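You operate a simulated robot arm through the tools that you are given. There is no shell and no other tool.

The job below is to be done with a simulated robot arm. You get a single attempt, and the scene is never put back.

TASK
Switch the press on, test the steel weight at 30 N, switch off.
Fine: one test; weight back in its cup, steel slide out again, green knob left at 30 N. Set down upright: steel weight.

Only the result counts: the job must be done as asked and must still hold three seconds after the hand-in. Knocking over, shifting, dropping, spilling or breaking anything else fails it.

THE ROBOT
A 6-joint arm with a two-finger parallel gripper, fixed in place. Base frame: the origin is at the foot of the arm, x ahead of it, y to its left, z up; the work surface is at about z = 0. Lengths are in m, angles in rad, forces in N, time in s.
With the tool pointing down near the work surface it reaches from about 0.24 to 0.58 m from the base axis. Its first joint turns from -2.897 to 2.897 rad. Payload 1.5 kg.
The tool frame sits at the grasp point between the pads (the TCP): z along the fingers, y along the line on which they close. The tips reach 0.03 m beyond it. The gripper opens to 0.08 m. The fingers are 0.017 m wide and 0.012 m thick; the gripper's body (0.04 by 0.082 m) begins 0.08 m behind the TCP.
Orientation is told as [roll, pitch, yaw] about the base's x, y, z axes, in that order, counted from this pose: with the fingers straight down and closing along the base's y, the tool's x points along the base's -x, its y along +y and its z along -z.

THE INTERFACE
- The arm moves only by the tool apply_moves. Its argument "increments" is a list of rows, each a list of 3 entries, a list of its own where there are three numbers: the turn, a rotation vector about the base's x, y, z in rad, then the shift along the base's x, y, z in mm, then the gripper command, from -1 (fully open) to 1 (shut), values between in proportion. In form: [[[wx, wy, wz], [x, y, z], fingers], ...]. A call has 1 to 20 rows; each row shifts and turns the commanded pose from where the row before left it. Each row takes 0.2 s and may step no farther than 0.05 m and 0.15 rad from the row before; otherwise, or with a gripper value out of range, the whole call is refused. A pose out of reach is approached as far as the arm can. The call stops where the force on the tool passes 40 N (or 10 N more than at its start, if that is more) or the arm is blocked; 0.2 s more then pass. The fingers move at their own pace (about 0.072 m/s each) and stop on an object; they squeeze with about 29 N. The grip force told is the motor's: it shows also when the fingers shut on nothing. Time passes only in rows, and 0.2 s behind the last, so rows that do not move let the fingers close. The reply holds the time, the measured pose of the TCP, the force on the tool along the base axes, the opening and the grip force, in the units named above and with some noise, with the torque about the TCP (base axes, N m) and any sound that the robot's microphone picked up.
- Cameras (640 x 400 px; columns grow to the right, rows downward): "scene" is fixed at [0.3935, -0.5081, 0.5776]; the picture's right is [1.00, -0.05, 0.00], its down [-0.02, -0.44, -0.90] and it looks along [0.04, 0.90, -0.44] (base axes); focal length 373 px, centre (320, 200). "wrist" rides on the gripper at [0.072, -0.007, -0.122] in the tool frame; the picture's right is [0.09, 1.00, 0.00], its down [-0.84, 0.08, -0.54] and it looks along [-0.54, 0.05, 0.84] (tool axes); focal length 238 px, centre (320, 200). There is no depth. A picture from a camera that has moved, and an enlarged one, comes with that camera's place and axes in the base frame and with its lens. The place of the scene camera against the robot may be out by one fixed shift of up to 0.018 m in any direction.
- grab_frame(camera): a new picture of that camera. The clock stands still meanwhile.
- enlarge(camera, box): a new picture of the part [left, top, right, bottom] of that camera's present view, enlarged. The clock stands still meanwhile.
- hand_in(): hands the job in; it is judged then, once.

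Places have to be worked out from the pictures, the camera data and where the tool is seen. Open the gripper and draw the arm clear of the work before you hand the job in, unless the task says otherwise.

The tools are called after "Call:" as name(argument=value, ...) on one line, values as JSON. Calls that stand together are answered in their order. apply_moves: Moves the arm, as the interface text tells. Its arguments: {"type":"object","properties":{"increments":{"type":"array","items":{"type":"array"}}},"required":["increments"]} The other tools are called the same way: grab_frame (camera) takes a picture; enlarge (camera, box) takes an enlarged picture of a part of a camera's view; hand_in () hands the job in.

At the start:

```text
t: 0.0
tool_pos: [0.1723, 0.2863, 0.3103]
ee_rot: [0.0, 0.0, 0.001]
contact_force: [-0.8, -1.0, 0.5]
torque: [0.0, 0.01, 0.0]
width: 0.0798
grip_force: 0.1
```

scene: 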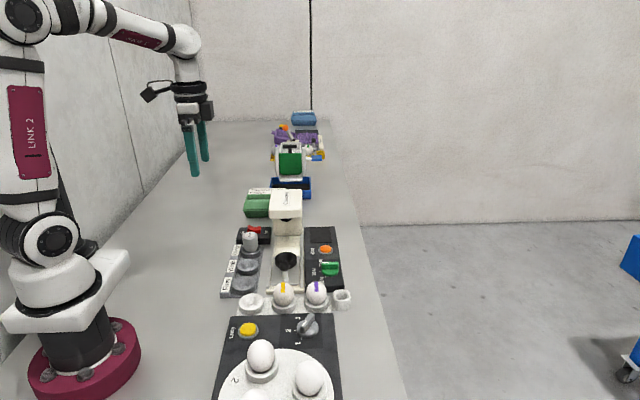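
wrist: 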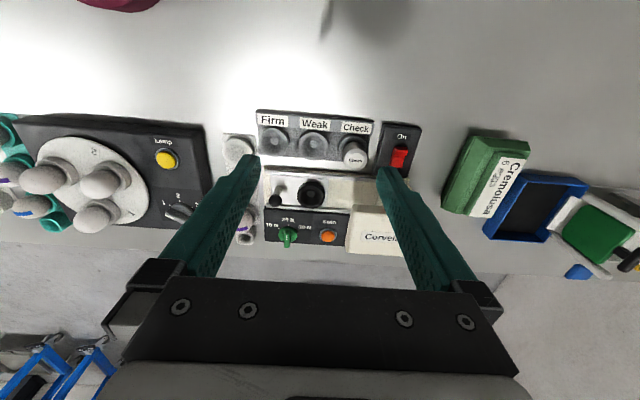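

I'll look closer at the press area from both cameras before moving.

Call:
enlarge(camera="scene", box=[210, 180, 370, 320])

Call:
enlarge(camera="wrist", box=[210, 95, 430, 265])

```text
2.86 times, centred on (290, 250) of scene
camera zoom: at [0.3935, -0.5081, 0.5776], right [1.0, -0.05, 0.0], down [-0.02, -0.44, -0.9], along [0.04, 0.9, -0.44], focal length 1064 px, centre (406, 57)
```

zoom: 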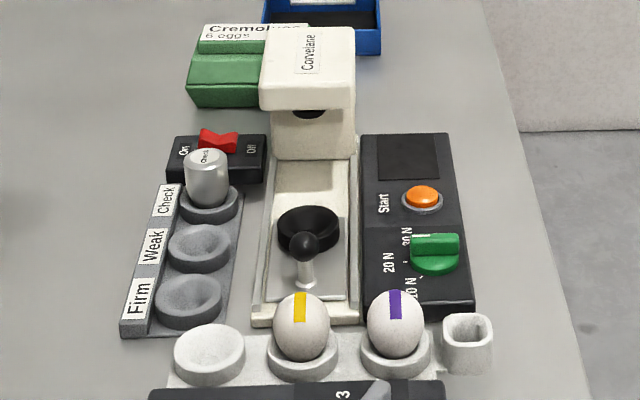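

```text
2.35 times, centred on (320, 180) of wrist
camera zoom: at [0.1011, 0.2791, 0.4322], right [-0.09, 1.0, 0.0], down [0.84, 0.08, 0.54], along [0.54, 0.05, -0.84], focal length 561 px, centre (320, 247)
```

zoom: 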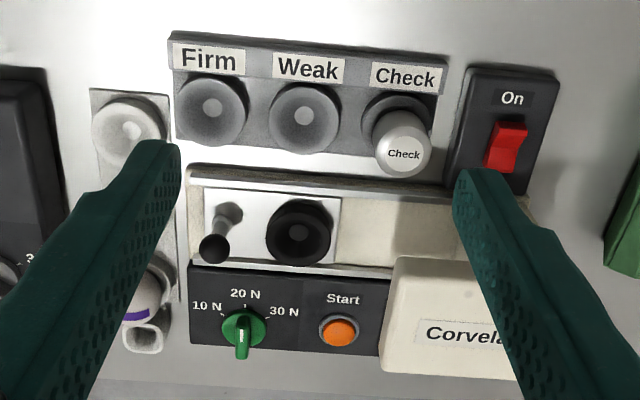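

The weight stands in the "Check" cup, the rocker's "On" is on its -x side, and the knob seems to point at 20 N. I'll shift the arm to get a second wrist view to triangulate from.

Call:
apply_moves(increments=[[[0, 0, 0], [0, -20, 0], -1], [[0, 0, 0], [0, -20, 0], -1], [[0, 0, 0], [0, -20, 0], -1], [[0, 0, 0], [0, 0, 0], -1]])

Call:
enlarge(camera="wrist", box=[240, 95, 460, 265])

Call:
grab_frame(camera="scene")

```text
t: 1.0
tool_pos: [0.1728, 0.2268, 0.3093]
ee_rot: [0.0, 0.0, 0.0]
contact_force: [0.3, -1.0, -0.2]
torque: [-0.04, -0.01, 0.01]
width: 0.0801
grip_force: 0.1
```

```text
2.35 times, centred on (350, 180) of wrist
camera zoom: at [0.1016, 0.2191, 0.4312], right [-0.09, 1.0, 0.0], down [0.84, 0.08, 0.54], along [0.54, 0.05, -0.84], focal length 561 px, centre (249, 247)
```

zoom: 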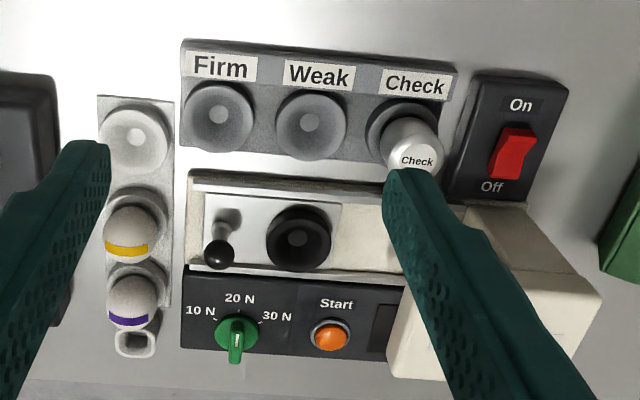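

```text
taken
```

scene: 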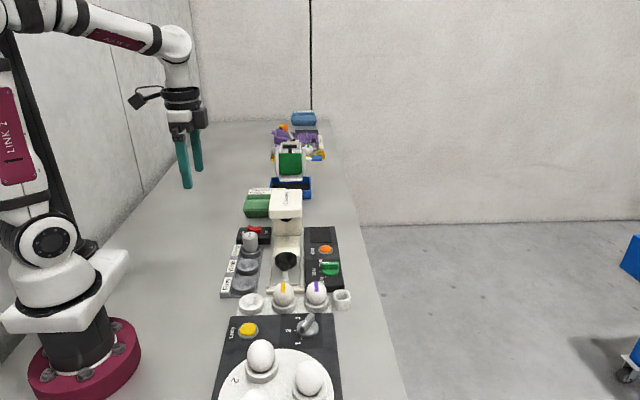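

Triangulating: weight top ≈ (0.254, 0.352, 0.064), slide cup ≈ (0.348, 0.284), handle ball ≈ (0.348, 0.218, 0.06), knob ≈ (0.449, 0.241), Start ≈ (0.453, 0.331), rocker ≈ (0.256, 0.437). I'll zoom in on the rocker, knob and head.

Call:
enlarge(camera="scene", box=[235, 215, 285, 265])

Call:
enlarge(camera="scene", box=[300, 225, 350, 295])

Call:
enlarge(camera="wrist", box=[370, 100, 510, 280])

Call:
enlarge(camera="wrist", box=[300, 205, 390, 255])

```text
8.00 times, centred on (260, 240) of scene
camera zoom: at [0.3935, -0.5081, 0.5776], right [1.0, -0.05, 0.0], down [-0.02, -0.44, -0.9], along [0.04, 0.9, -0.44], focal length 2981 px, centre (800, -120)
```

zoom: 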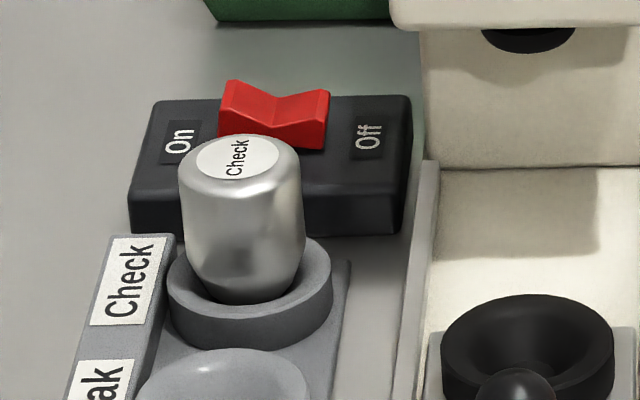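

```text
5.71 times, centred on (325, 260) of scene
camera zoom: at [0.3935, -0.5081, 0.5776], right [1.0, -0.05, 0.0], down [-0.02, -0.44, -0.9], along [0.04, 0.9, -0.44], focal length 2129 px, centre (291, -143)
```

zoom: 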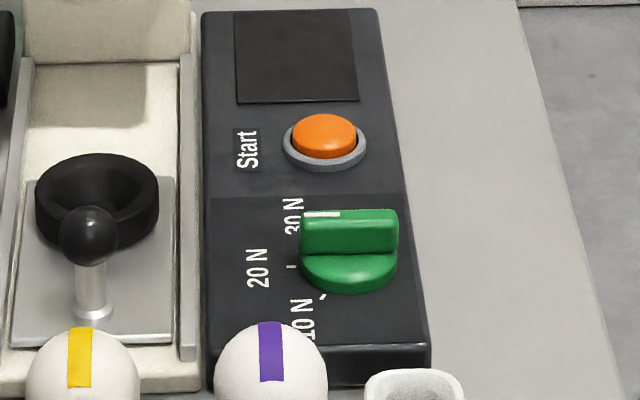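

```text
2.22 times, centred on (440, 190) of wrist
camera zoom: at [0.1016, 0.2191, 0.4312], right [-0.09, 1.0, 0.0], down [0.84, 0.08, 0.54], along [0.54, 0.05, -0.84], focal length 530 px, centre (53, 222)
```

zoom: 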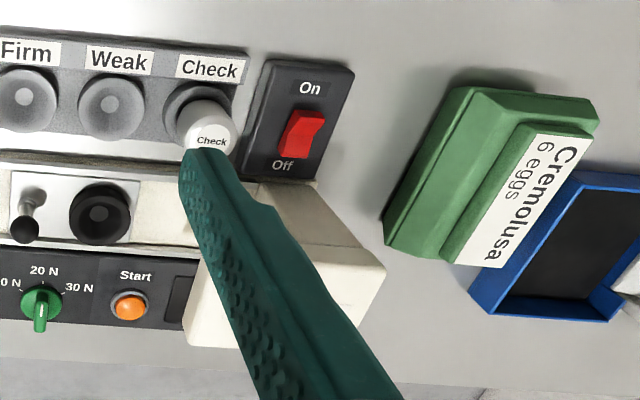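

```text
7.11 times, centred on (345, 230) of wrist
camera zoom: at [0.1016, 0.2191, 0.4312], right [-0.09, 1.0, 0.0], down [0.84, 0.08, 0.54], along [0.54, 0.05, -0.84], focal length 1695 px, centre (142, -13)
```

zoom: 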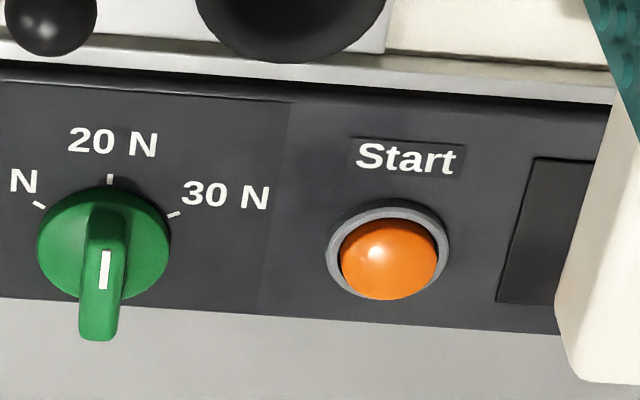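

The rocker's "On" end (−x) stands up, so the press is off. The knob points at 20 N and 30 N lies 60° clockwise from above. I'll close the fingers and move above the On end of the rocker.

Call:
apply_moves(increments=[[[0, 0, 0], [14, 42, 0], 1], [[0, 0, 0], [14, 42, 0], 1], [[0, 0, 0], [14, 42, -30], 1], [[0, 0, 0], [14, 42, -40], 1], [[0, 0, 0], [14, 42, -40], 1], [[0, 0, 0], [0, 0, -40], 1], [[0, 0, 0], [0, 0, 0], 1]])

Call:
grab_frame(camera="wrist")

Call:
enlarge(camera="scene", box=[180, 120, 340, 270])

```text
refused: row 3 steps farther than a row can; nothing moved
```

```text
taken
camera wrist: at [0.1016, 0.2191, 0.4312], right [-0.09, 1.0, 0.0], down [0.84, 0.08, 0.54], along [0.54, 0.05, -0.84], focal length 238 px, centre (320, 200)
```

wrist: 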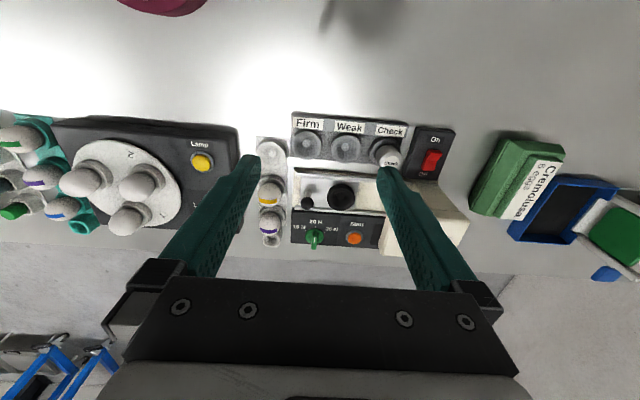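

```text
2.67 times, centred on (260, 195) of scene
camera zoom: at [0.3935, -0.5081, 0.5776], right [1.0, -0.05, 0.0], down [-0.02, -0.44, -0.9], along [0.04, 0.9, -0.44], focal length 994 px, centre (480, 213)
```

zoom: 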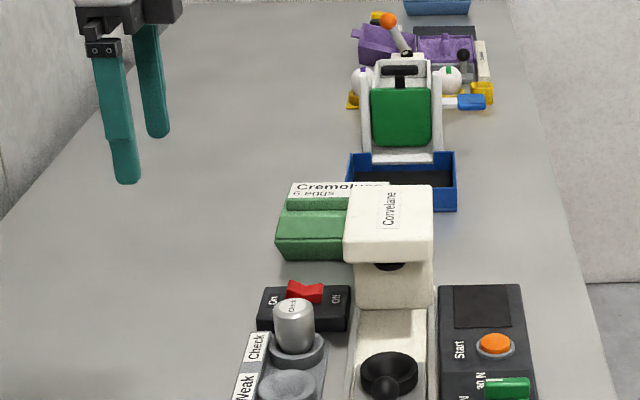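

That call was refused because one row was too long, so nothing moved. I'll repeat it with shorter steps.

Call:
apply_moves(increments=[[[0, 0, 0], [10, 35, 0], 1], [[0, 0, 0], [12, 35, 0], 1], [[0, 0, 0], [12, 35, -20], 1], [[0, 0, 0], [12, 35, -25], 1], [[0, 0, 0], [12, 35, -25], 1], [[0, 0, 0], [12, 35, -25], 1], [[0, 0, 0], [0, 0, -30], 1], [[0, 0, 0], [0, 0, -30], 1], [[0, 0, 0], [0, 0, 0], 1]])

Call:
grab_frame(camera="wrist")

Call:
enlarge(camera="scene", box=[180, 120, 340, 270])

```text
t: 3.0
tool_pos: [0.244, 0.4364, 0.157]
ee_rot: [-0.001, 0.001, 0.0]
contact_force: [0.1, 0.4, 0.4]
torque: [0.02, 0.0, 0.02]
width: 0.0
grip_force: 21.5
```

```text
taken
camera wrist: at [0.1732, 0.4287, 0.2782], right [-0.09, 1.0, 0.0], down [0.84, 0.08, 0.54], along [0.54, 0.05, -0.84], focal length 238 px, centre (320, 200)
```

wrist: 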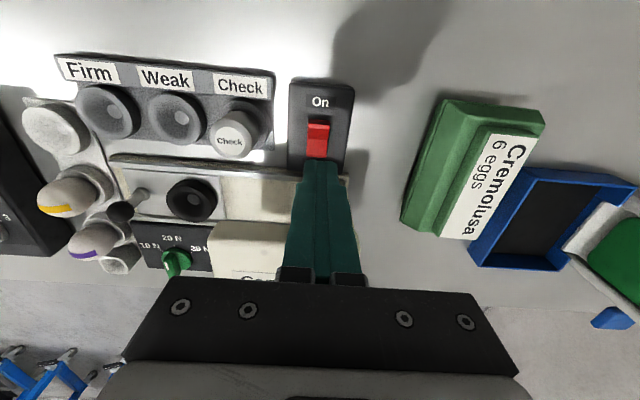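

```text
2.67 times, centred on (260, 195) of scene
camera zoom: at [0.3935, -0.5081, 0.5776], right [1.0, -0.05, 0.0], down [-0.02, -0.44, -0.9], along [0.04, 0.9, -0.44], focal length 994 px, centre (480, 213)
```

zoom: 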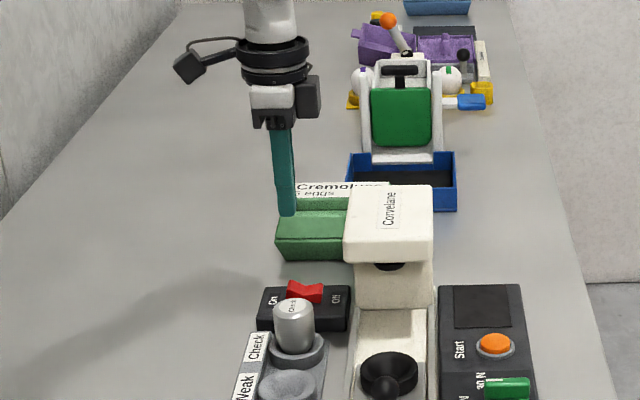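

The fingertip is over the On end (spanning x ≈ 0.236–0.275, y ≈ 0.436). I'll descend in small steps onto the On side.

Call:
apply_moves(increments=[[[0, 0, 0], [-2, 0, -35], 1], [[0, 0, 0], [0, 0, -35], 1], [[0, 0, 0], [0, 0, -6], 1], [[0, 0, 0], [0, 0, -4], 1], [[0, 0, 0], [0, 0, -3], 1], [[0, 0, 0], [0, 0, -3], 1]])

Call:
enlarge(camera="scene", box=[225, 205, 295, 265])

```text
t: 4.4
tool_pos: [0.2412, 0.4369, 0.0698]
ee_rot: [0.001, 0.0, -0.001]
contact_force: [-0.8, 0.0, -0.6]
torque: [-0.01, 0.0, 0.0]
width: 0.0001
grip_force: 21.4
```

```text
6.67 times, centred on (260, 235) of scene
camera zoom: at [0.3935, -0.5081, 0.5776], right [1.0, -0.05, 0.0], down [-0.02, -0.44, -0.9], along [0.04, 0.9, -0.44], focal length 2484 px, centre (720, -33)
```

zoom: 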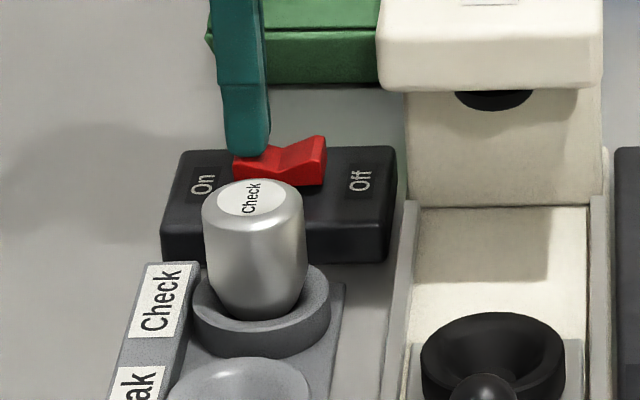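

The rocker already seems to be tilting. I'll press a little further and watch the force.

Call:
apply_moves(increments=[[[0, 0, 0], [0, 0, -2], 1], [[0, 0, 0], [0, 0, -2], 1]])

Call:
enlarge(camera="scene", box=[225, 205, 295, 265])

```text
t: 5.0
tool_pos: [0.2407, 0.4378, 0.0674]
ee_rot: [0.002, 0.0, -0.002]
contact_force: [-5.5, -14.6, 36.8]
torque: [-0.57, 0.28, -0.01]
width: 0.0
grip_force: 21.3
```

```text
6.67 times, centred on (260, 235) of scene
camera zoom: at [0.3935, -0.5081, 0.5776], right [1.0, -0.05, 0.0], down [-0.02, -0.44, -0.9], along [0.04, 0.9, -0.44], focal length 2484 px, centre (720, -33)
```

zoom: 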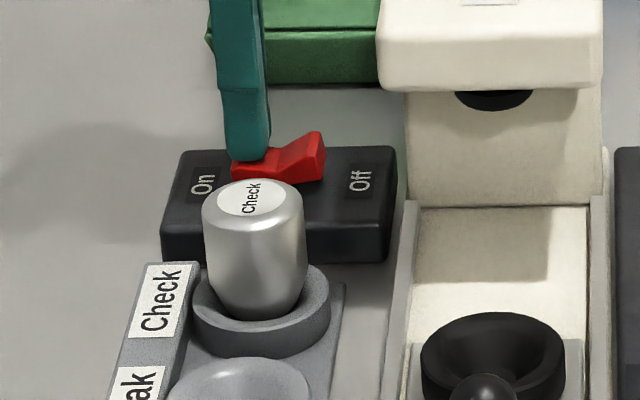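

It hit a firm stop with the On end down. I'll back off upward and check the rocker and the display.

Call:
apply_moves(increments=[[[0, 0, 0], [0, 0, 8], 1], [[0, 0, 0], [0, 0, 40], 1], [[0, 0, 0], [0, 0, 45], 1], [[0, 0, 0], [0, 0, 0], 1]])

Call:
enlarge(camera="scene", box=[225, 200, 365, 300])

Call:
grab_frame(camera="wrist")

```text
t: 6.0
tool_pos: [0.2396, 0.4374, 0.1587]
ee_rot: [0.001, 0.0, 0.0]
contact_force: [0.1, -0.1, -0.5]
torque: [0.02, 0.01, -0.04]
width: 0.0
grip_force: 21.1
```

```text
4.00 times, centred on (295, 250) of scene
camera zoom: at [0.3935, -0.5081, 0.5776], right [1.0, -0.05, 0.0], down [-0.02, -0.44, -0.9], along [0.04, 0.9, -0.44], focal length 1490 px, centre (420, 0)
```

zoom: 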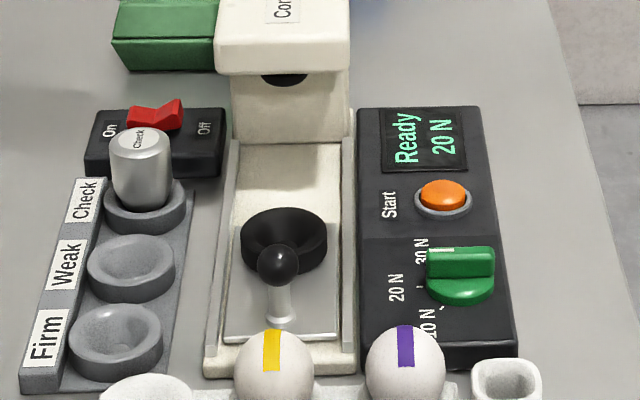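

```text
taken
camera wrist: at [0.1693, 0.4304, 0.2814], right [-0.09, 1.0, 0.0], down [0.84, 0.08, 0.54], along [0.54, 0.05, -0.84], focal length 238 px, centre (320, 200)
```

wrist: 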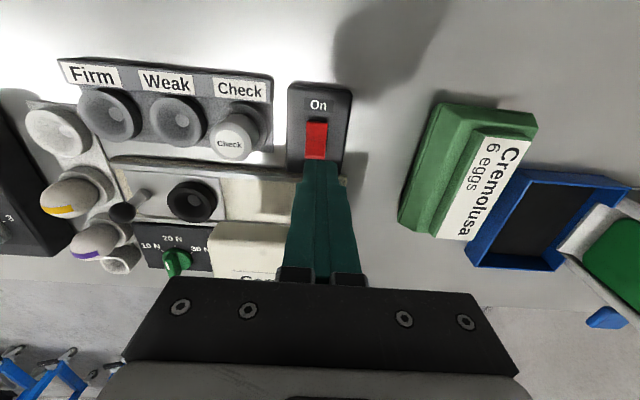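

The display reads "Ready 20 N", so the press is on. Next is the knob: I'll go up and over to above it with the fingers about 4 cm open.

Call:
apply_moves(increments=[[[0, 0, 0], [0, 0, 45], 1], [[0, 0, 0], [0, 0, 45], 1], [[0, 0, 0], [33, -32, 0], 0], [[0, 0, 0], [33, -32, 0], 0], [[0, 0, 0], [33, -32, 0], 0], [[0, 0, 0], [33, -32, 0], 0], [[0, 0, 0], [33, -32, 0], 0], [[0, 0, 0], [33, -32, 0], 0], [[0, 0, 0], [11, -4, 0], 0], [[0, 0, 0], [0, 0, -40], 0], [[0, 0, 0], [0, 0, -40], 0], [[0, 0, 0], [0, 0, -20], 0], [[0, 0, 0], [0, 0, 0], 0]])

Call:
grab_frame(camera="wrist")

Call:
enlarge(camera="scene", box=[225, 180, 385, 310])

```text
t: 8.8
tool_pos: [0.4459, 0.241, 0.1459]
ee_rot: [0.0, 0.001, 0.0]
contact_force: [0.4, 0.1, -0.1]
torque: [-0.01, -0.01, 0.0]
width: 0.0401
grip_force: 0.0
```

```text
taken
camera wrist: at [0.3767, 0.2335, 0.2694], right [-0.09, 1.0, 0.0], down [0.84, 0.08, 0.54], along [0.54, 0.05, -0.84], focal length 238 px, centre (320, 200)
```

wrist: 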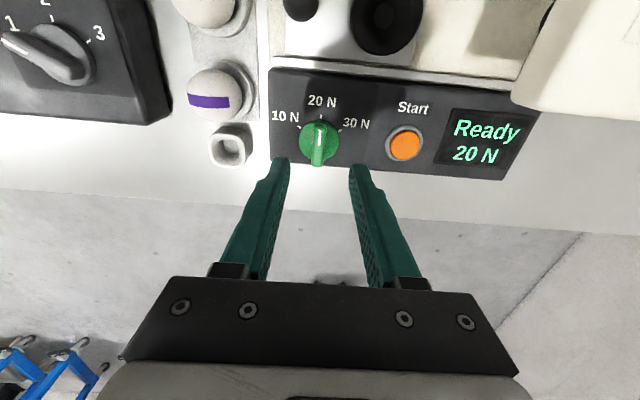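

```text
3.08 times, centred on (305, 245) of scene
camera zoom: at [0.3935, -0.5081, 0.5776], right [1.0, -0.05, 0.0], down [-0.02, -0.44, -0.9], along [0.04, 0.9, -0.44], focal length 1146 px, centre (366, 62)
```

zoom: 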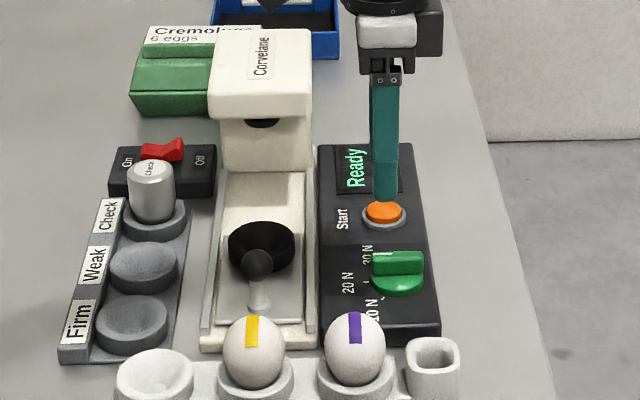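

I'll enlarge the wrist view on the knob to refine its centre before gripping.

Call:
enlarge(camera="wrist", box=[260, 90, 380, 180])

Call:
apply_moves(increments=[[[0, 0, 0], [0, 0, 0], 0]])

```text
4.44 times, centred on (320, 135) of wrist
camera zoom: at [0.3767, 0.2335, 0.2694], right [-0.09, 1.0, 0.0], down [0.84, 0.08, 0.54], along [0.54, 0.05, -0.84], focal length 1059 px, centre (320, 489)
```

zoom: 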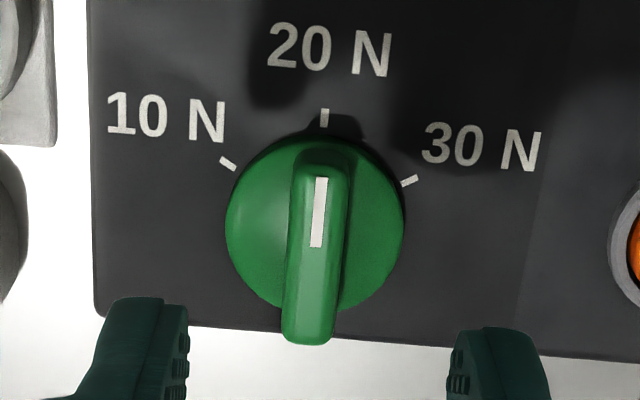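

```text
t: 9.2
tool_pos: [0.4486, 0.2411, 0.1484]
ee_rot: [0.001, 0.001, -0.001]
contact_force: [0.3, 0.0, -0.5]
torque: [0.02, 0.0, 0.02]
width: 0.0399
grip_force: 0.1
```

Knob centre refines to about (0.459, 0.2395), with the bar top at z ≈ 0.043. I'll shift over it and descend so the pads straddle the bar.

Call:
apply_moves(increments=[[[0, 0, 0], [10, -1.5, -20], 0], [[0, 0, 0], [0, 0, -30], 0], [[0, 0, 0], [0, 0, -20], 0], [[0, 0, 0], [0, 0, -10], 0], [[0, 0, 0], [0, 0, -5], 0], [[0, 0, 0], [0, 0, 0], 0]])

Call:
grab_frame(camera="wrist")

Call:
enlarge(camera="scene", box=[285, 205, 375, 305])

```text
t: 10.6
tool_pos: [0.4588, 0.2403, 0.0632]
ee_rot: [0.0, 0.0, 0.002]
contact_force: [-1.0, 1.0, 0.6]
torque: [0.0, -0.02, 0.02]
width: 0.0398
grip_force: 0.1
```

```text
taken
camera wrist: at [0.3876, 0.2317, 0.1848], right [-0.09, 1.0, 0.0], down [0.84, 0.08, 0.54], along [0.54, 0.05, -0.84], focal length 238 px, centre (320, 200)
```

wrist: 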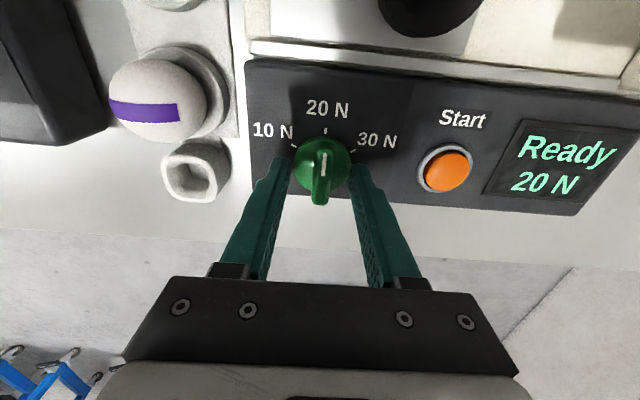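

```text
4.00 times, centred on (330, 255) of scene
camera zoom: at [0.3935, -0.5081, 0.5776], right [1.0, -0.05, 0.0], down [-0.02, -0.44, -0.9], along [0.04, 0.9, -0.44], focal length 1490 px, centre (280, -20)
```

zoom: 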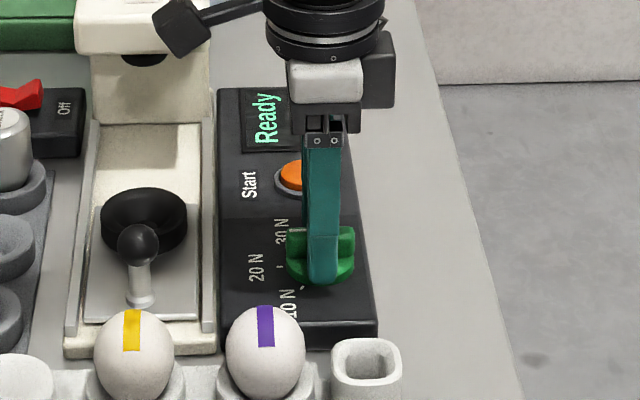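

The fingers straddle the bar and are centred on it. I'll close on it.

Call:
apply_moves(increments=[[[0, 0, 0], [0, 0, -1], 0.5], [[0, 0, 0], [0, 0, 0], 1], [[0, 0, 0], [0, 0, 0], 1]])

```text
t: 11.4
tool_pos: [0.4577, 0.2413, 0.0621]
ee_rot: [0.004, -0.002, -0.001]
contact_force: [4.3, 29.8, -7.6]
torque: [0.45, -0.26, 0.03]
width: 0.0123
grip_force: 29.4
```

The grip is on (12 mm), but a 30 N side force shows the knob sits slightly further to +y. I'll shift +y a little to relieve it.

Call:
apply_moves(increments=[[[0, 0, 0], [0, 1, 0], 1], [[0, 0, 0], [0, 0, 0], 1]])

```text
t: 12.0
tool_pos: [0.4585, 0.2403, 0.0625]
ee_rot: [0.001, 0.0, 0.0]
contact_force: [-4.4, 32.1, -4.1]
torque: [0.54, -0.76, 0.04]
width: 0.0123
grip_force: 29.2
```

The force is unchanged, so probably only the +y finger touches. I'll shift a bit more to +y.

Call:
apply_moves(increments=[[[0, 0, 0], [0, 1, 0], 1], [[0, 0, 0], [0, 0, 0], 1]])

```text
t: 12.6
tool_pos: [0.4581, 0.242, 0.0627]
ee_rot: [-0.001, 0.001, -0.001]
contact_force: [-6.2, 22.0, 0.8]
torque: [0.45, 0.27, 0.02]
width: 0.012
grip_force: 29.9
```

Call:
apply_moves(increments=[[[0, 0, 0], [0, 1, 0], 1], [[0, 0, 0], [0, 0, 0], 1]])

```text
t: 13.2
tool_pos: [0.4584, 0.2404, 0.0621]
ee_rot: [-0.003, 0.002, -0.002]
contact_force: [-14.8, 3.4, 13.4]
torque: [0.15, 0.44, 0.0]
width: 0.0122
grip_force: 29.0
```

The side force is now small. I'll turn the knob clockwise in steps, checking partway.

Call:
apply_moves(increments=[[[0, 0, -0.1], [0, 0, 0], 1], [[0, 0, -0.1], [0, 0, 0], 1], [[0, 0, -0.1], [0, 0, 0], 1]])

Call:
enlarge(camera="wrist", box=[230, 60, 640, 260])

```text
t: 14.0
tool_pos: [0.4595, 0.2408, 0.0621]
ee_rot: [-0.002, 0.0, -0.303]
contact_force: [-7.3, -7.8, 7.1]
torque: [0.1, 0.95, -0.01]
width: 0.012
grip_force: 29.0
```

```text
1.56 times, centred on (435, 160) of wrist
camera zoom: at [0.3892, 0.2553, 0.1838], right [0.21, 0.98, 0.0], down [0.82, -0.17, 0.54], along [0.53, -0.11, -0.84], focal length 372 px, centre (140, 262)
```

zoom: 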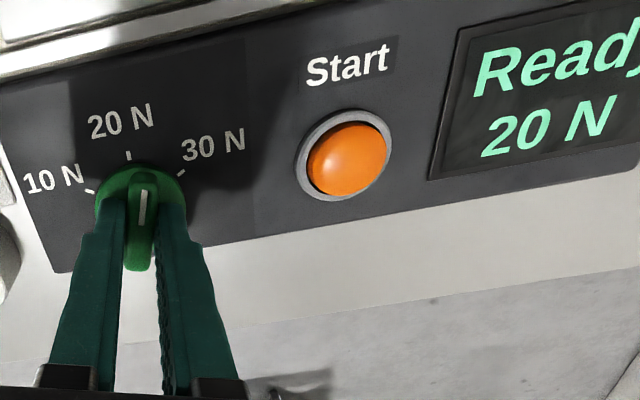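

The knob is turning with the gripper and the forces are mild. I'll continue to −60° in total.

Call:
apply_moves(increments=[[[0, 0, -0.1], [0, 0, 0], 1], [[0, 0, -0.1], [0, 0, 0], 1], [[0, 0, -0.1], [0, 0, 0], 1], [[0, 0, -0.1], [0, 0, 0], 1], [[0, 0, -0.1], [0, 0, 0], 1], [[0, 0, -0.1], [0, 0, 0], 1], [[0, 0, -0.1], [0, 0, 0], 1], [[0, 0, -0.05], [0, 0, 0], 1], [[0, 0, 0], [0, 0, 0], 1]])

Call:
enlarge(camera="wrist", box=[230, 20, 640, 260])

Call:
enlarge(camera="scene", box=[285, 205, 375, 305])

```text
t: 16.0
tool_pos: [0.4582, 0.2415, 0.0624]
ee_rot: [0.0, 0.0, -1.052]
contact_force: [-9.1, -23.7, -11.2]
torque: [-0.26, 0.13, -0.03]
width: 0.0121
grip_force: 29.2
```

```text
1.56 times, centred on (435, 140) of wrist
camera zoom: at [0.4185, 0.3001, 0.1839], right [0.82, 0.57, 0.0], down [0.48, -0.69, 0.54], along [0.31, -0.44, -0.84], focal length 372 px, centre (140, 294)
```

zoom: 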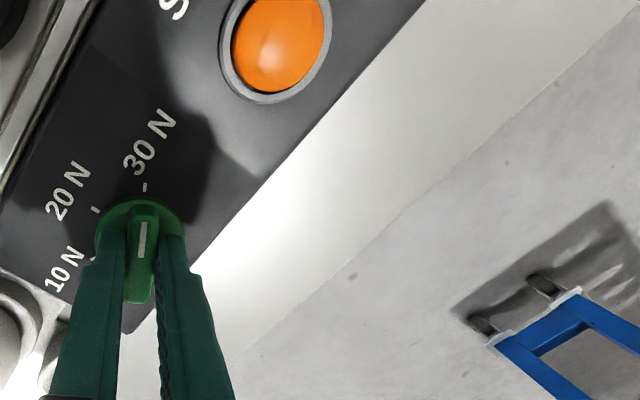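

```text
4.00 times, centred on (330, 255) of scene
camera zoom: at [0.3935, -0.5081, 0.5776], right [1.0, -0.05, 0.0], down [-0.02, -0.44, -0.9], along [0.04, 0.9, -0.44], focal length 1490 px, centre (280, -20)
```

zoom: 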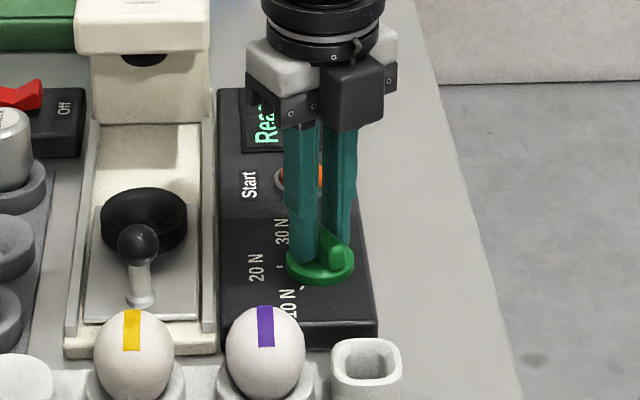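

The pointer lines up with the 30 N tick. I'll release, rise straight up, and read the display.

Call:
apply_moves(increments=[[[0, 0, 0], [0, 0, 0], 0.2], [[0, 0, 0], [0, 0, 0], 0.2], [[0, 0, 0], [0, 0, 30], 0.2], [[0, 0, 0], [0, 0, 40], 0.2], [[0, 0, 0], [0, 0, 40], 0.2], [[0, 0, 0], [0, 0, 0], 0.2]])

Call:
enlarge(camera="scene", box=[285, 205, 375, 305])

Call:
grab_frame(camera="wrist")

```text
t: 17.4
tool_pos: [0.4574, 0.2416, 0.1735]
ee_rot: [-0.001, -0.001, -1.052]
contact_force: [-0.3, -0.6, -0.5]
torque: [0.03, -0.03, 0.01]
width: 0.0319
grip_force: 0.0
```

```text
4.00 times, centred on (330, 255) of scene
camera zoom: at [0.3935, -0.5081, 0.5776], right [1.0, -0.05, 0.0], down [-0.02, -0.44, -0.9], along [0.04, 0.9, -0.44], focal length 1490 px, centre (280, -20)
```

zoom: 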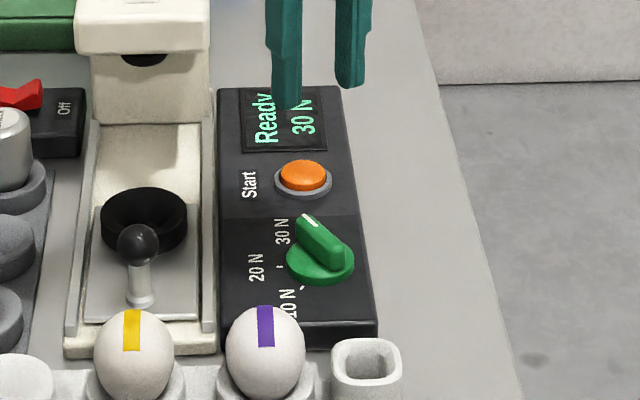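

```text
taken
camera wrist: at [0.4164, 0.2997, 0.295], right [0.82, 0.58, 0.0], down [0.48, -0.69, 0.54], along [0.31, -0.44, -0.84], focal length 238 px, centre (320, 200)
```

wrist: 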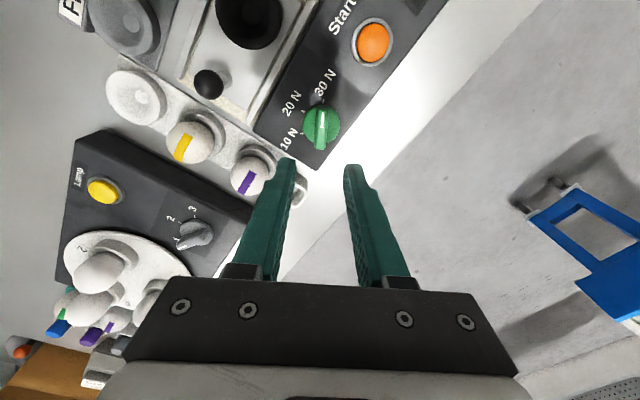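

The display now reads "Ready 30 N". I'll rise, turn back to yaw 0 with the fingers open, and go above the steel weight.

Call:
apply_moves(increments=[[[0, 0, 0.13], [0, 0, 40], -1], [[0, 0, 0.13], [0, 0, 40], -1], [[0, 0, 0.13], [-34, 18.3, 0], -1], [[0, 0, 0.13], [-34, 18.3, 0], -1], [[0, 0, 0.13], [-34, 18.3, 0], -1], [[0, 0, 0.13], [-34, 18.3, 0], -1], [[0, 0, 0.13], [-34, 18.3, 0], -1], [[0, 0, 0.14], [-34, 18.3, 0], -1], [[0, 0, 0], [0, 0, -40], -1], [[0, 0, 0], [0, 0, -40], -1], [[0, 0, 0], [0, 0, 0], -1], [[0, 0, 0], [0, 0, 0], -1]])

Call:
grab_frame(camera="wrist")

Call:
enlarge(camera="scene", box=[205, 155, 345, 295])

```text
t: 20.0
tool_pos: [0.2559, 0.3516, 0.1733]
ee_rot: [0.0, 0.0, 0.001]
contact_force: [0.2, -0.5, 0.2]
torque: [0.0, 0.0, -0.03]
width: 0.08
grip_force: 0.0
```

```text
taken
camera wrist: at [0.1853, 0.3432, 0.2944], right [-0.09, 1.0, 0.0], down [0.84, 0.08, 0.54], along [0.54, 0.05, -0.84], focal length 238 px, centre (320, 200)
```

wrist: 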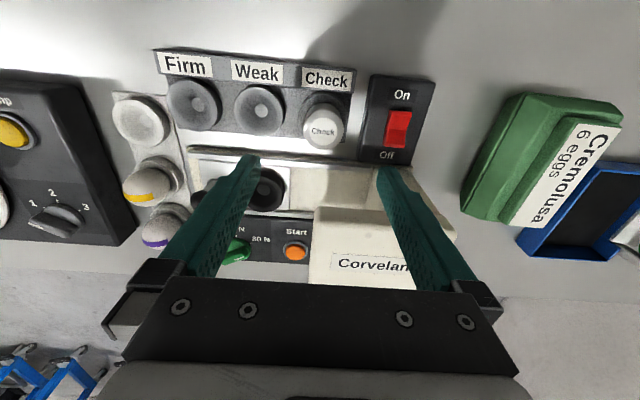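

```text
2.86 times, centred on (275, 225) of scene
camera zoom: at [0.3935, -0.5081, 0.5776], right [1.0, -0.05, 0.0], down [-0.02, -0.44, -0.9], along [0.04, 0.9, -0.44], focal length 1064 px, centre (449, 129)
```

zoom: 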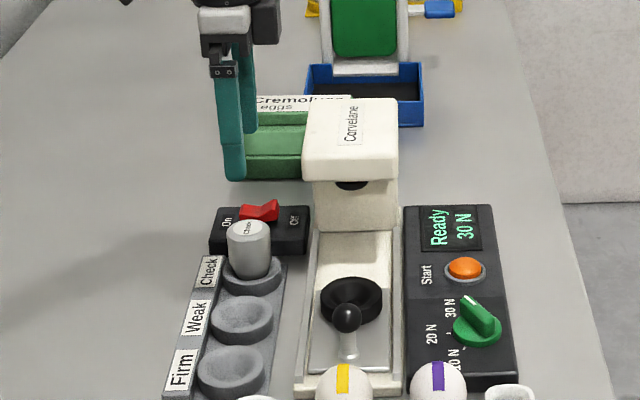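

Weight top is at about (0.2535, 0.352, 0.065). I'll enlarge it to judge the cup rim height.

Call:
enlarge(camera="wrist", box=[230, 70, 370, 220])

Call:
enlarge(camera="scene", box=[235, 215, 305, 285])

```text
2.67 times, centred on (300, 145) of wrist
camera zoom: at [0.1853, 0.3432, 0.2944], right [-0.09, 1.0, 0.0], down [0.84, 0.08, 0.54], along [0.54, 0.05, -0.84], focal length 636 px, centre (373, 347)
```

zoom: 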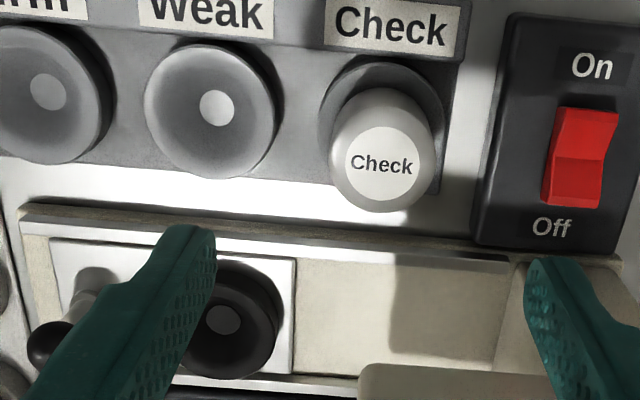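

```text
5.71 times, centred on (270, 250) of scene
camera zoom: at [0.3935, -0.5081, 0.5776], right [1.0, -0.05, 0.0], down [-0.02, -0.44, -0.9], along [0.04, 0.9, -0.44], focal length 2129 px, centre (606, -86)
```

zoom: 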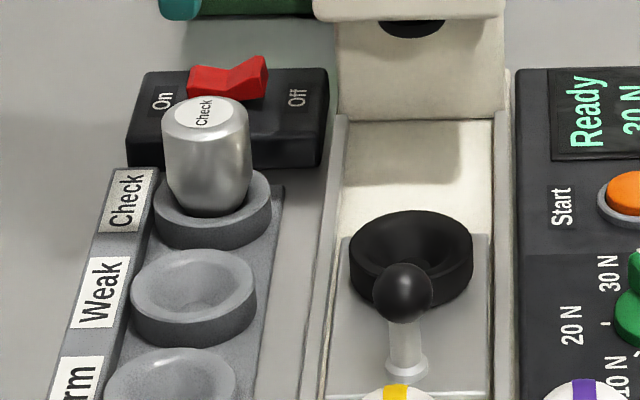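

Rim height comes out at about 0.024. I'll narrow the opening to 56 mm to clear the switch box and descend around the weight to TCP z ≈ 0.062.

Call:
apply_moves(increments=[[[0, 0, 0], [-2.3, 0.3, 0], -0.4], [[0, 0, 0], [0, 0, -40], -0.4], [[0, 0, 0], [0, 0, -35], -0.4], [[0, 0, 0], [0, 0, -20], -0.4], [[0, 0, 0], [0, 0, -10], -0.4], [[0, 0, 0], [0, 0, -6], -0.4], [[0, 0, 0], [0, 0, 0], -0.4]])

Call:
grab_frame(camera="wrist")

Call:
enlarge(camera="scene", box=[215, 205, 295, 275])

```text
t: 21.6
tool_pos: [0.2529, 0.3526, 0.0617]
ee_rot: [0.0, -0.001, -0.001]
contact_force: [-0.2, 0.0, -0.8]
torque: [0.01, 0.02, 0.03]
width: 0.0563
grip_force: 0.1
```

```text
taken
camera wrist: at [0.1819, 0.3444, 0.1834], right [-0.09, 1.0, 0.0], down [0.84, 0.08, 0.54], along [0.54, 0.05, -0.84], focal length 238 px, centre (320, 200)
```

wrist: 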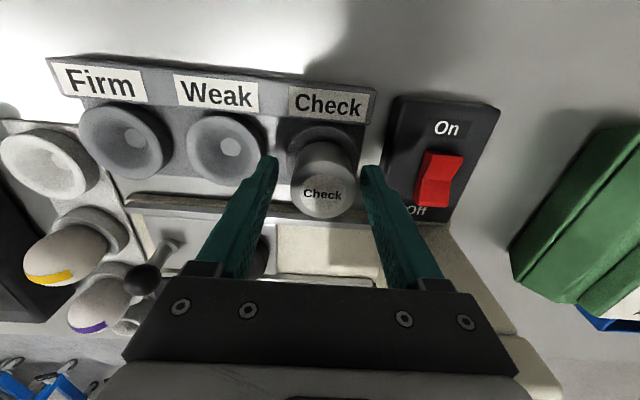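

```text
5.71 times, centred on (255, 240) of scene
camera zoom: at [0.3935, -0.5081, 0.5776], right [1.0, -0.05, 0.0], down [-0.02, -0.44, -0.9], along [0.04, 0.9, -0.44], focal length 2129 px, centre (691, -29)
```

zoom: 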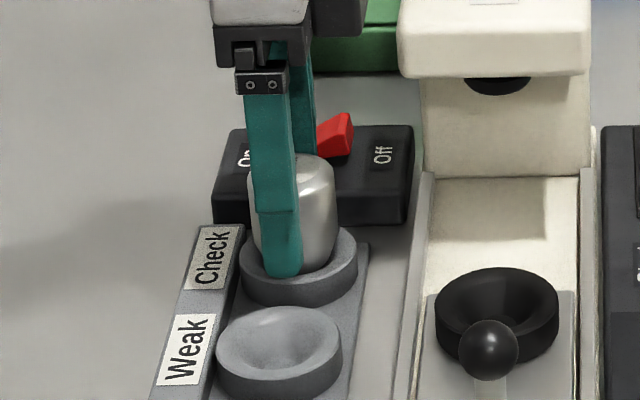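

The weight is between the fingers, perhaps 2 mm toward +y. I'll shift slightly and close gently.

Call:
apply_moves(increments=[[[0, 0, 0], [0, 1.5, 0], -0.2], [[0, 0, 0], [0, 0, 0], 0], [[0, 0, 0], [0, 0, 0], 1], [[0, 0, 0], [0, 0, 0], 1]])

```text
t: 22.6
tool_pos: [0.2529, 0.3536, 0.0618]
ee_rot: [0.002, 0.0, 0.0]
contact_force: [0.9, 5.0, 0.4]
torque: [0.18, 0.01, -0.03]
width: 0.0386
grip_force: 29.2
```

It gripped at 38.6 mm with low side force. I'll lift straight up slowly, then higher.

Call:
apply_moves(increments=[[[0, 0, 0], [0, 0, 5], 1], [[0, 0, 0], [0, 0, 10], 1], [[0, 0, 0], [0, 0, 20], 1], [[0, 0, 0], [0, 0, 35], 1], [[0, 0, 0], [0, 0, 35], 1], [[0, 0, 0], [0, 0, 0], 1]])

Call:
grab_frame(camera="scene")

Call:
grab_frame(camera="wrist")

```text
t: 24.0
tool_pos: [0.2529, 0.3526, 0.1664]
ee_rot: [-0.001, 0.001, -0.001]
contact_force: [-0.3, -0.6, -1.1]
torque: [0.05, 0.0, 0.02]
width: 0.0389
grip_force: 29.0
```

```text
taken
```

scene: 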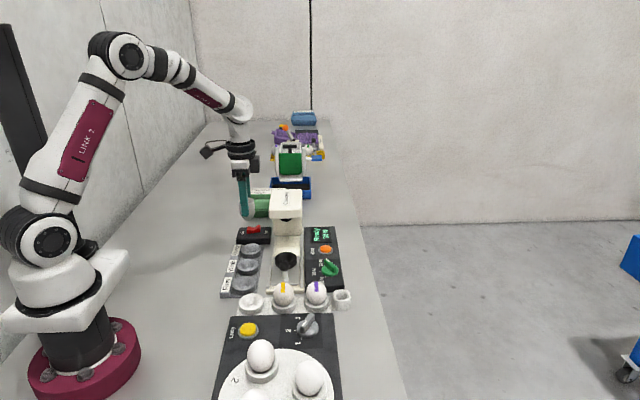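

```text
taken
camera wrist: at [0.1819, 0.344, 0.2881], right [-0.09, 1.0, 0.0], down [0.84, 0.08, 0.54], along [0.54, 0.05, -0.84], focal length 238 px, centre (320, 200)
```

wrist: 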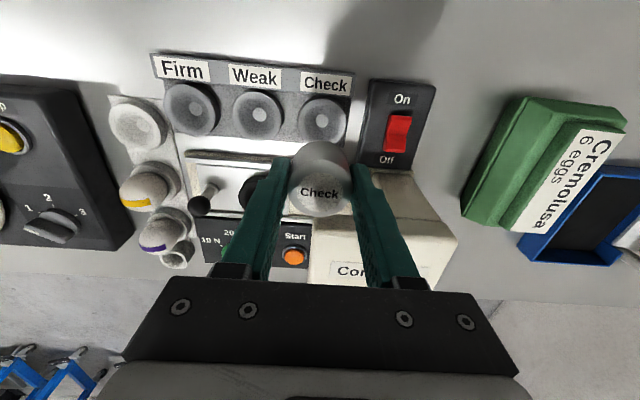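

The weight is held upright. I'll carry it over to the slide's black cup at (0.348, 0.284).

Call:
apply_moves(increments=[[[0, 0, 0], [0, -23, 0], 1], [[0, 0, 0], [0, -23, 0], 1], [[0, 0, 0], [0, -23, 0], 1], [[0, 0, 0], [32, 0, 0], 1], [[0, 0, 0], [32, 0, 0], 1], [[0, 0, 0], [31, 0, 0], 1], [[0, 0, 0], [0, 0, -30], 1], [[0, 0, 0], [0, 0, 0], 1], [[0, 0, 0], [0, 0, 0], 1]])

Call:
grab_frame(camera="wrist")

Call:
enlarge(camera="scene", box=[235, 175, 345, 295])

```text
t: 26.0
tool_pos: [0.3467, 0.2843, 0.1346]
ee_rot: [0.0, 0.0, 0.0]
contact_force: [-0.3, 0.1, -0.9]
torque: [-0.01, 0.0, 0.0]
width: 0.0388
grip_force: 28.6
```

```text
taken
camera wrist: at [0.2759, 0.276, 0.2567], right [-0.09, 1.0, 0.0], down [0.84, 0.08, 0.54], along [0.54, 0.05, -0.84], focal length 238 px, centre (320, 200)
```

wrist: 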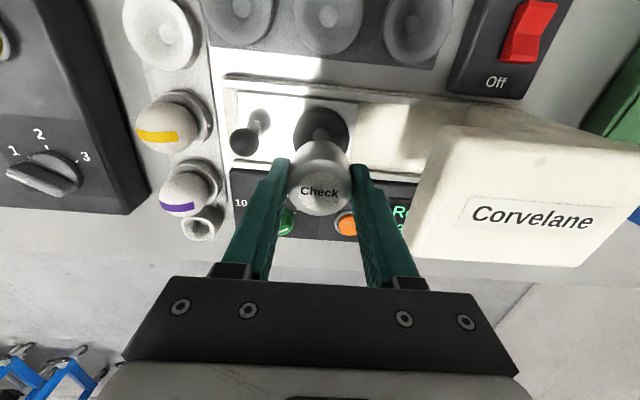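

```text
3.33 times, centred on (290, 235) of scene
camera zoom: at [0.3935, -0.5081, 0.5776], right [1.0, -0.05, 0.0], down [-0.02, -0.44, -0.9], along [0.04, 0.9, -0.44], focal length 1242 px, centre (420, 83)
```

zoom: 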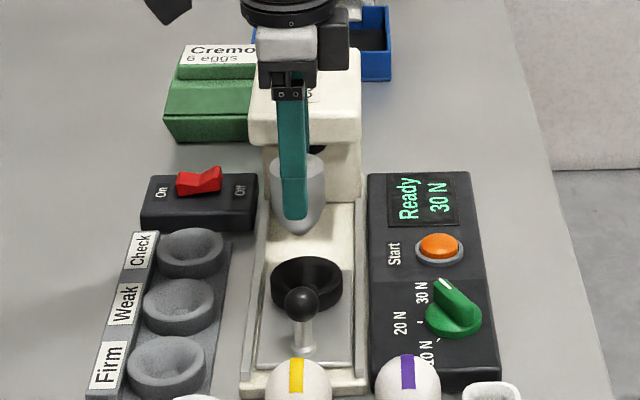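

The black ring is visible just behind the weight. I'll enlarge to refine the alignment.

Call:
enlarge(camera="wrist", box=[220, 80, 420, 220])

Call:
enlarge(camera="scene", box=[260, 215, 320, 275])

```text
2.86 times, centred on (320, 150) of wrist
camera zoom: at [0.2759, 0.276, 0.2567], right [-0.09, 1.0, 0.0], down [0.84, 0.08, 0.54], along [0.54, 0.05, -0.84], focal length 681 px, centre (320, 343)
```

zoom: 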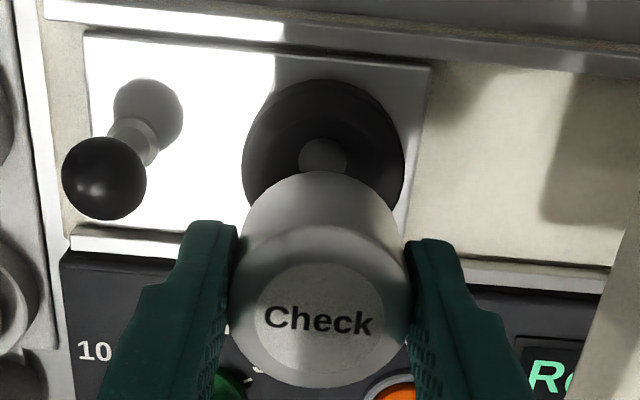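

```text
6.67 times, centred on (290, 245) of scene
camera zoom: at [0.3935, -0.5081, 0.5776], right [1.0, -0.05, 0.0], down [-0.02, -0.44, -0.9], along [0.04, 0.9, -0.44], focal length 2484 px, centre (520, -100)
```

zoom: 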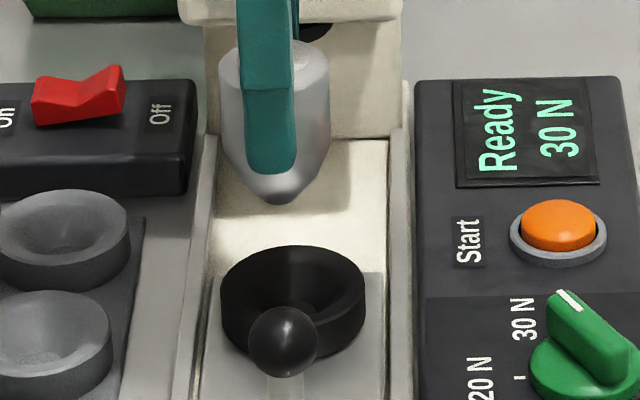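

The slide cup centre is about (0.350, 0.284) and its seat is about 10 mm higher than the Check cup's. I'll align and descend toward TCP z ≈ 0.076.

Call:
apply_moves(increments=[[[0, 0, 0], [1.5, 0.5, -20], 1], [[0, 0, 0], [0, 0, -20], 1], [[0, 0, 0], [0, 0, -12], 1], [[0, 0, 0], [0, 0, -6], 1], [[0, 0, 0], [0, 0, 0], 1]])

Call:
enlarge(camera="scene", box=[255, 200, 325, 275])

Call:
grab_frame(camera="wrist")

```text
t: 27.2
tool_pos: [0.348, 0.2854, 0.0784]
ee_rot: [-0.001, 0.0, -0.001]
contact_force: [-3.9, 2.6, 8.5]
torque: [0.13, 0.2, -0.02]
width: 0.0386
grip_force: 28.9
```

```text
5.33 times, centred on (290, 238) of scene
camera zoom: at [0.3935, -0.5081, 0.5776], right [1.0, -0.05, 0.0], down [-0.02, -0.44, -0.9], along [0.04, 0.9, -0.44], focal length 1987 px, centre (480, 0)
```

zoom: 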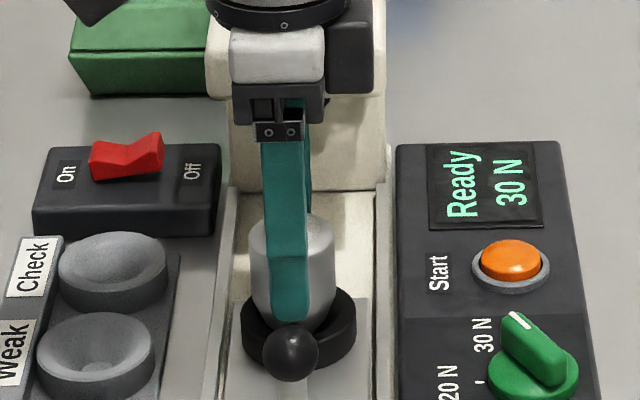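

```text
taken
camera wrist: at [0.2776, 0.2773, 0.2005], right [-0.09, 1.0, 0.0], down [0.84, 0.08, 0.54], along [0.54, 0.05, -0.84], focal length 238 px, centre (320, 200)
```

wrist: 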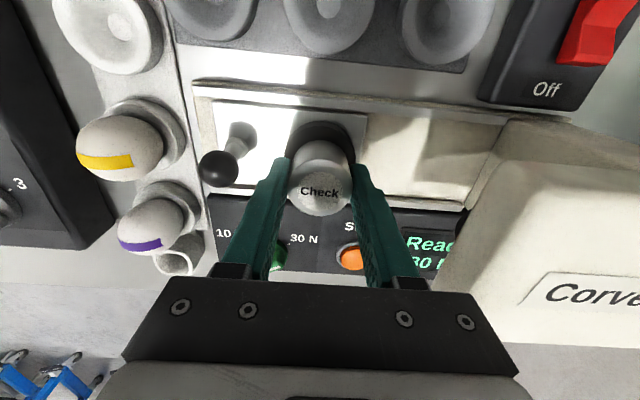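

Contact started at z ≈ 0.078 with a slight −x/+y push, so I'm touching the cone a little off centre. I'll nudge x −1.2 and y +0.7 and lower further.

Call:
apply_moves(increments=[[[0, 0, 0], [-1.2, 0.7, 0], 1], [[0, 0, 0], [0, 0, 0], 1]])

```text
t: 27.8
tool_pos: [0.3477, 0.2852, 0.0782]
ee_rot: [-0.001, -0.001, -0.001]
contact_force: [9.8, -1.5, 0.5]
torque: [-0.02, -0.48, 0.01]
width: 0.0389
grip_force: 29.2
```

The x force has reversed, so the centre is in between. I'll go back +0.7 in x and lower a bit.

Call:
apply_moves(increments=[[[0, 0, 0], [0.7, -0.2, 0], 1], [[0, 0, 0], [0, 0, -1], 1], [[0, 0, 0], [0, 0, 0], 1]])

```text
t: 28.6
tool_pos: [0.3469, 0.2858, 0.0768]
ee_rot: [0.001, 0.003, 0.001]
contact_force: [-2.0, 0.7, 4.0]
torque: [0.04, 0.09, -0.01]
width: 0.0388
grip_force: 29.4
```

Call:
apply_moves(increments=[[[0, 0, 0], [-0.2, 0, -1], 1], [[0, 0, 0], [0, 0, 0], 1]])

Call:
enlarge(camera="scene", box=[255, 200, 325, 275])

```text
t: 29.2
tool_pos: [0.3488, 0.2853, 0.0771]
ee_rot: [-0.001, -0.001, 0.0]
contact_force: [-5.2, 2.1, 7.4]
torque: [0.13, 0.29, -0.04]
width: 0.0389
grip_force: 29.2
```

```text
5.33 times, centred on (290, 238) of scene
camera zoom: at [0.3935, -0.5081, 0.5776], right [1.0, -0.05, 0.0], down [-0.02, -0.44, -0.9], along [0.04, 0.9, -0.44], focal length 1987 px, centre (480, 0)
```

zoom: 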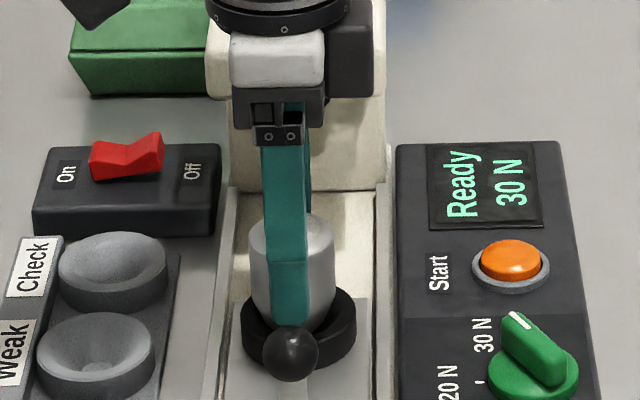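

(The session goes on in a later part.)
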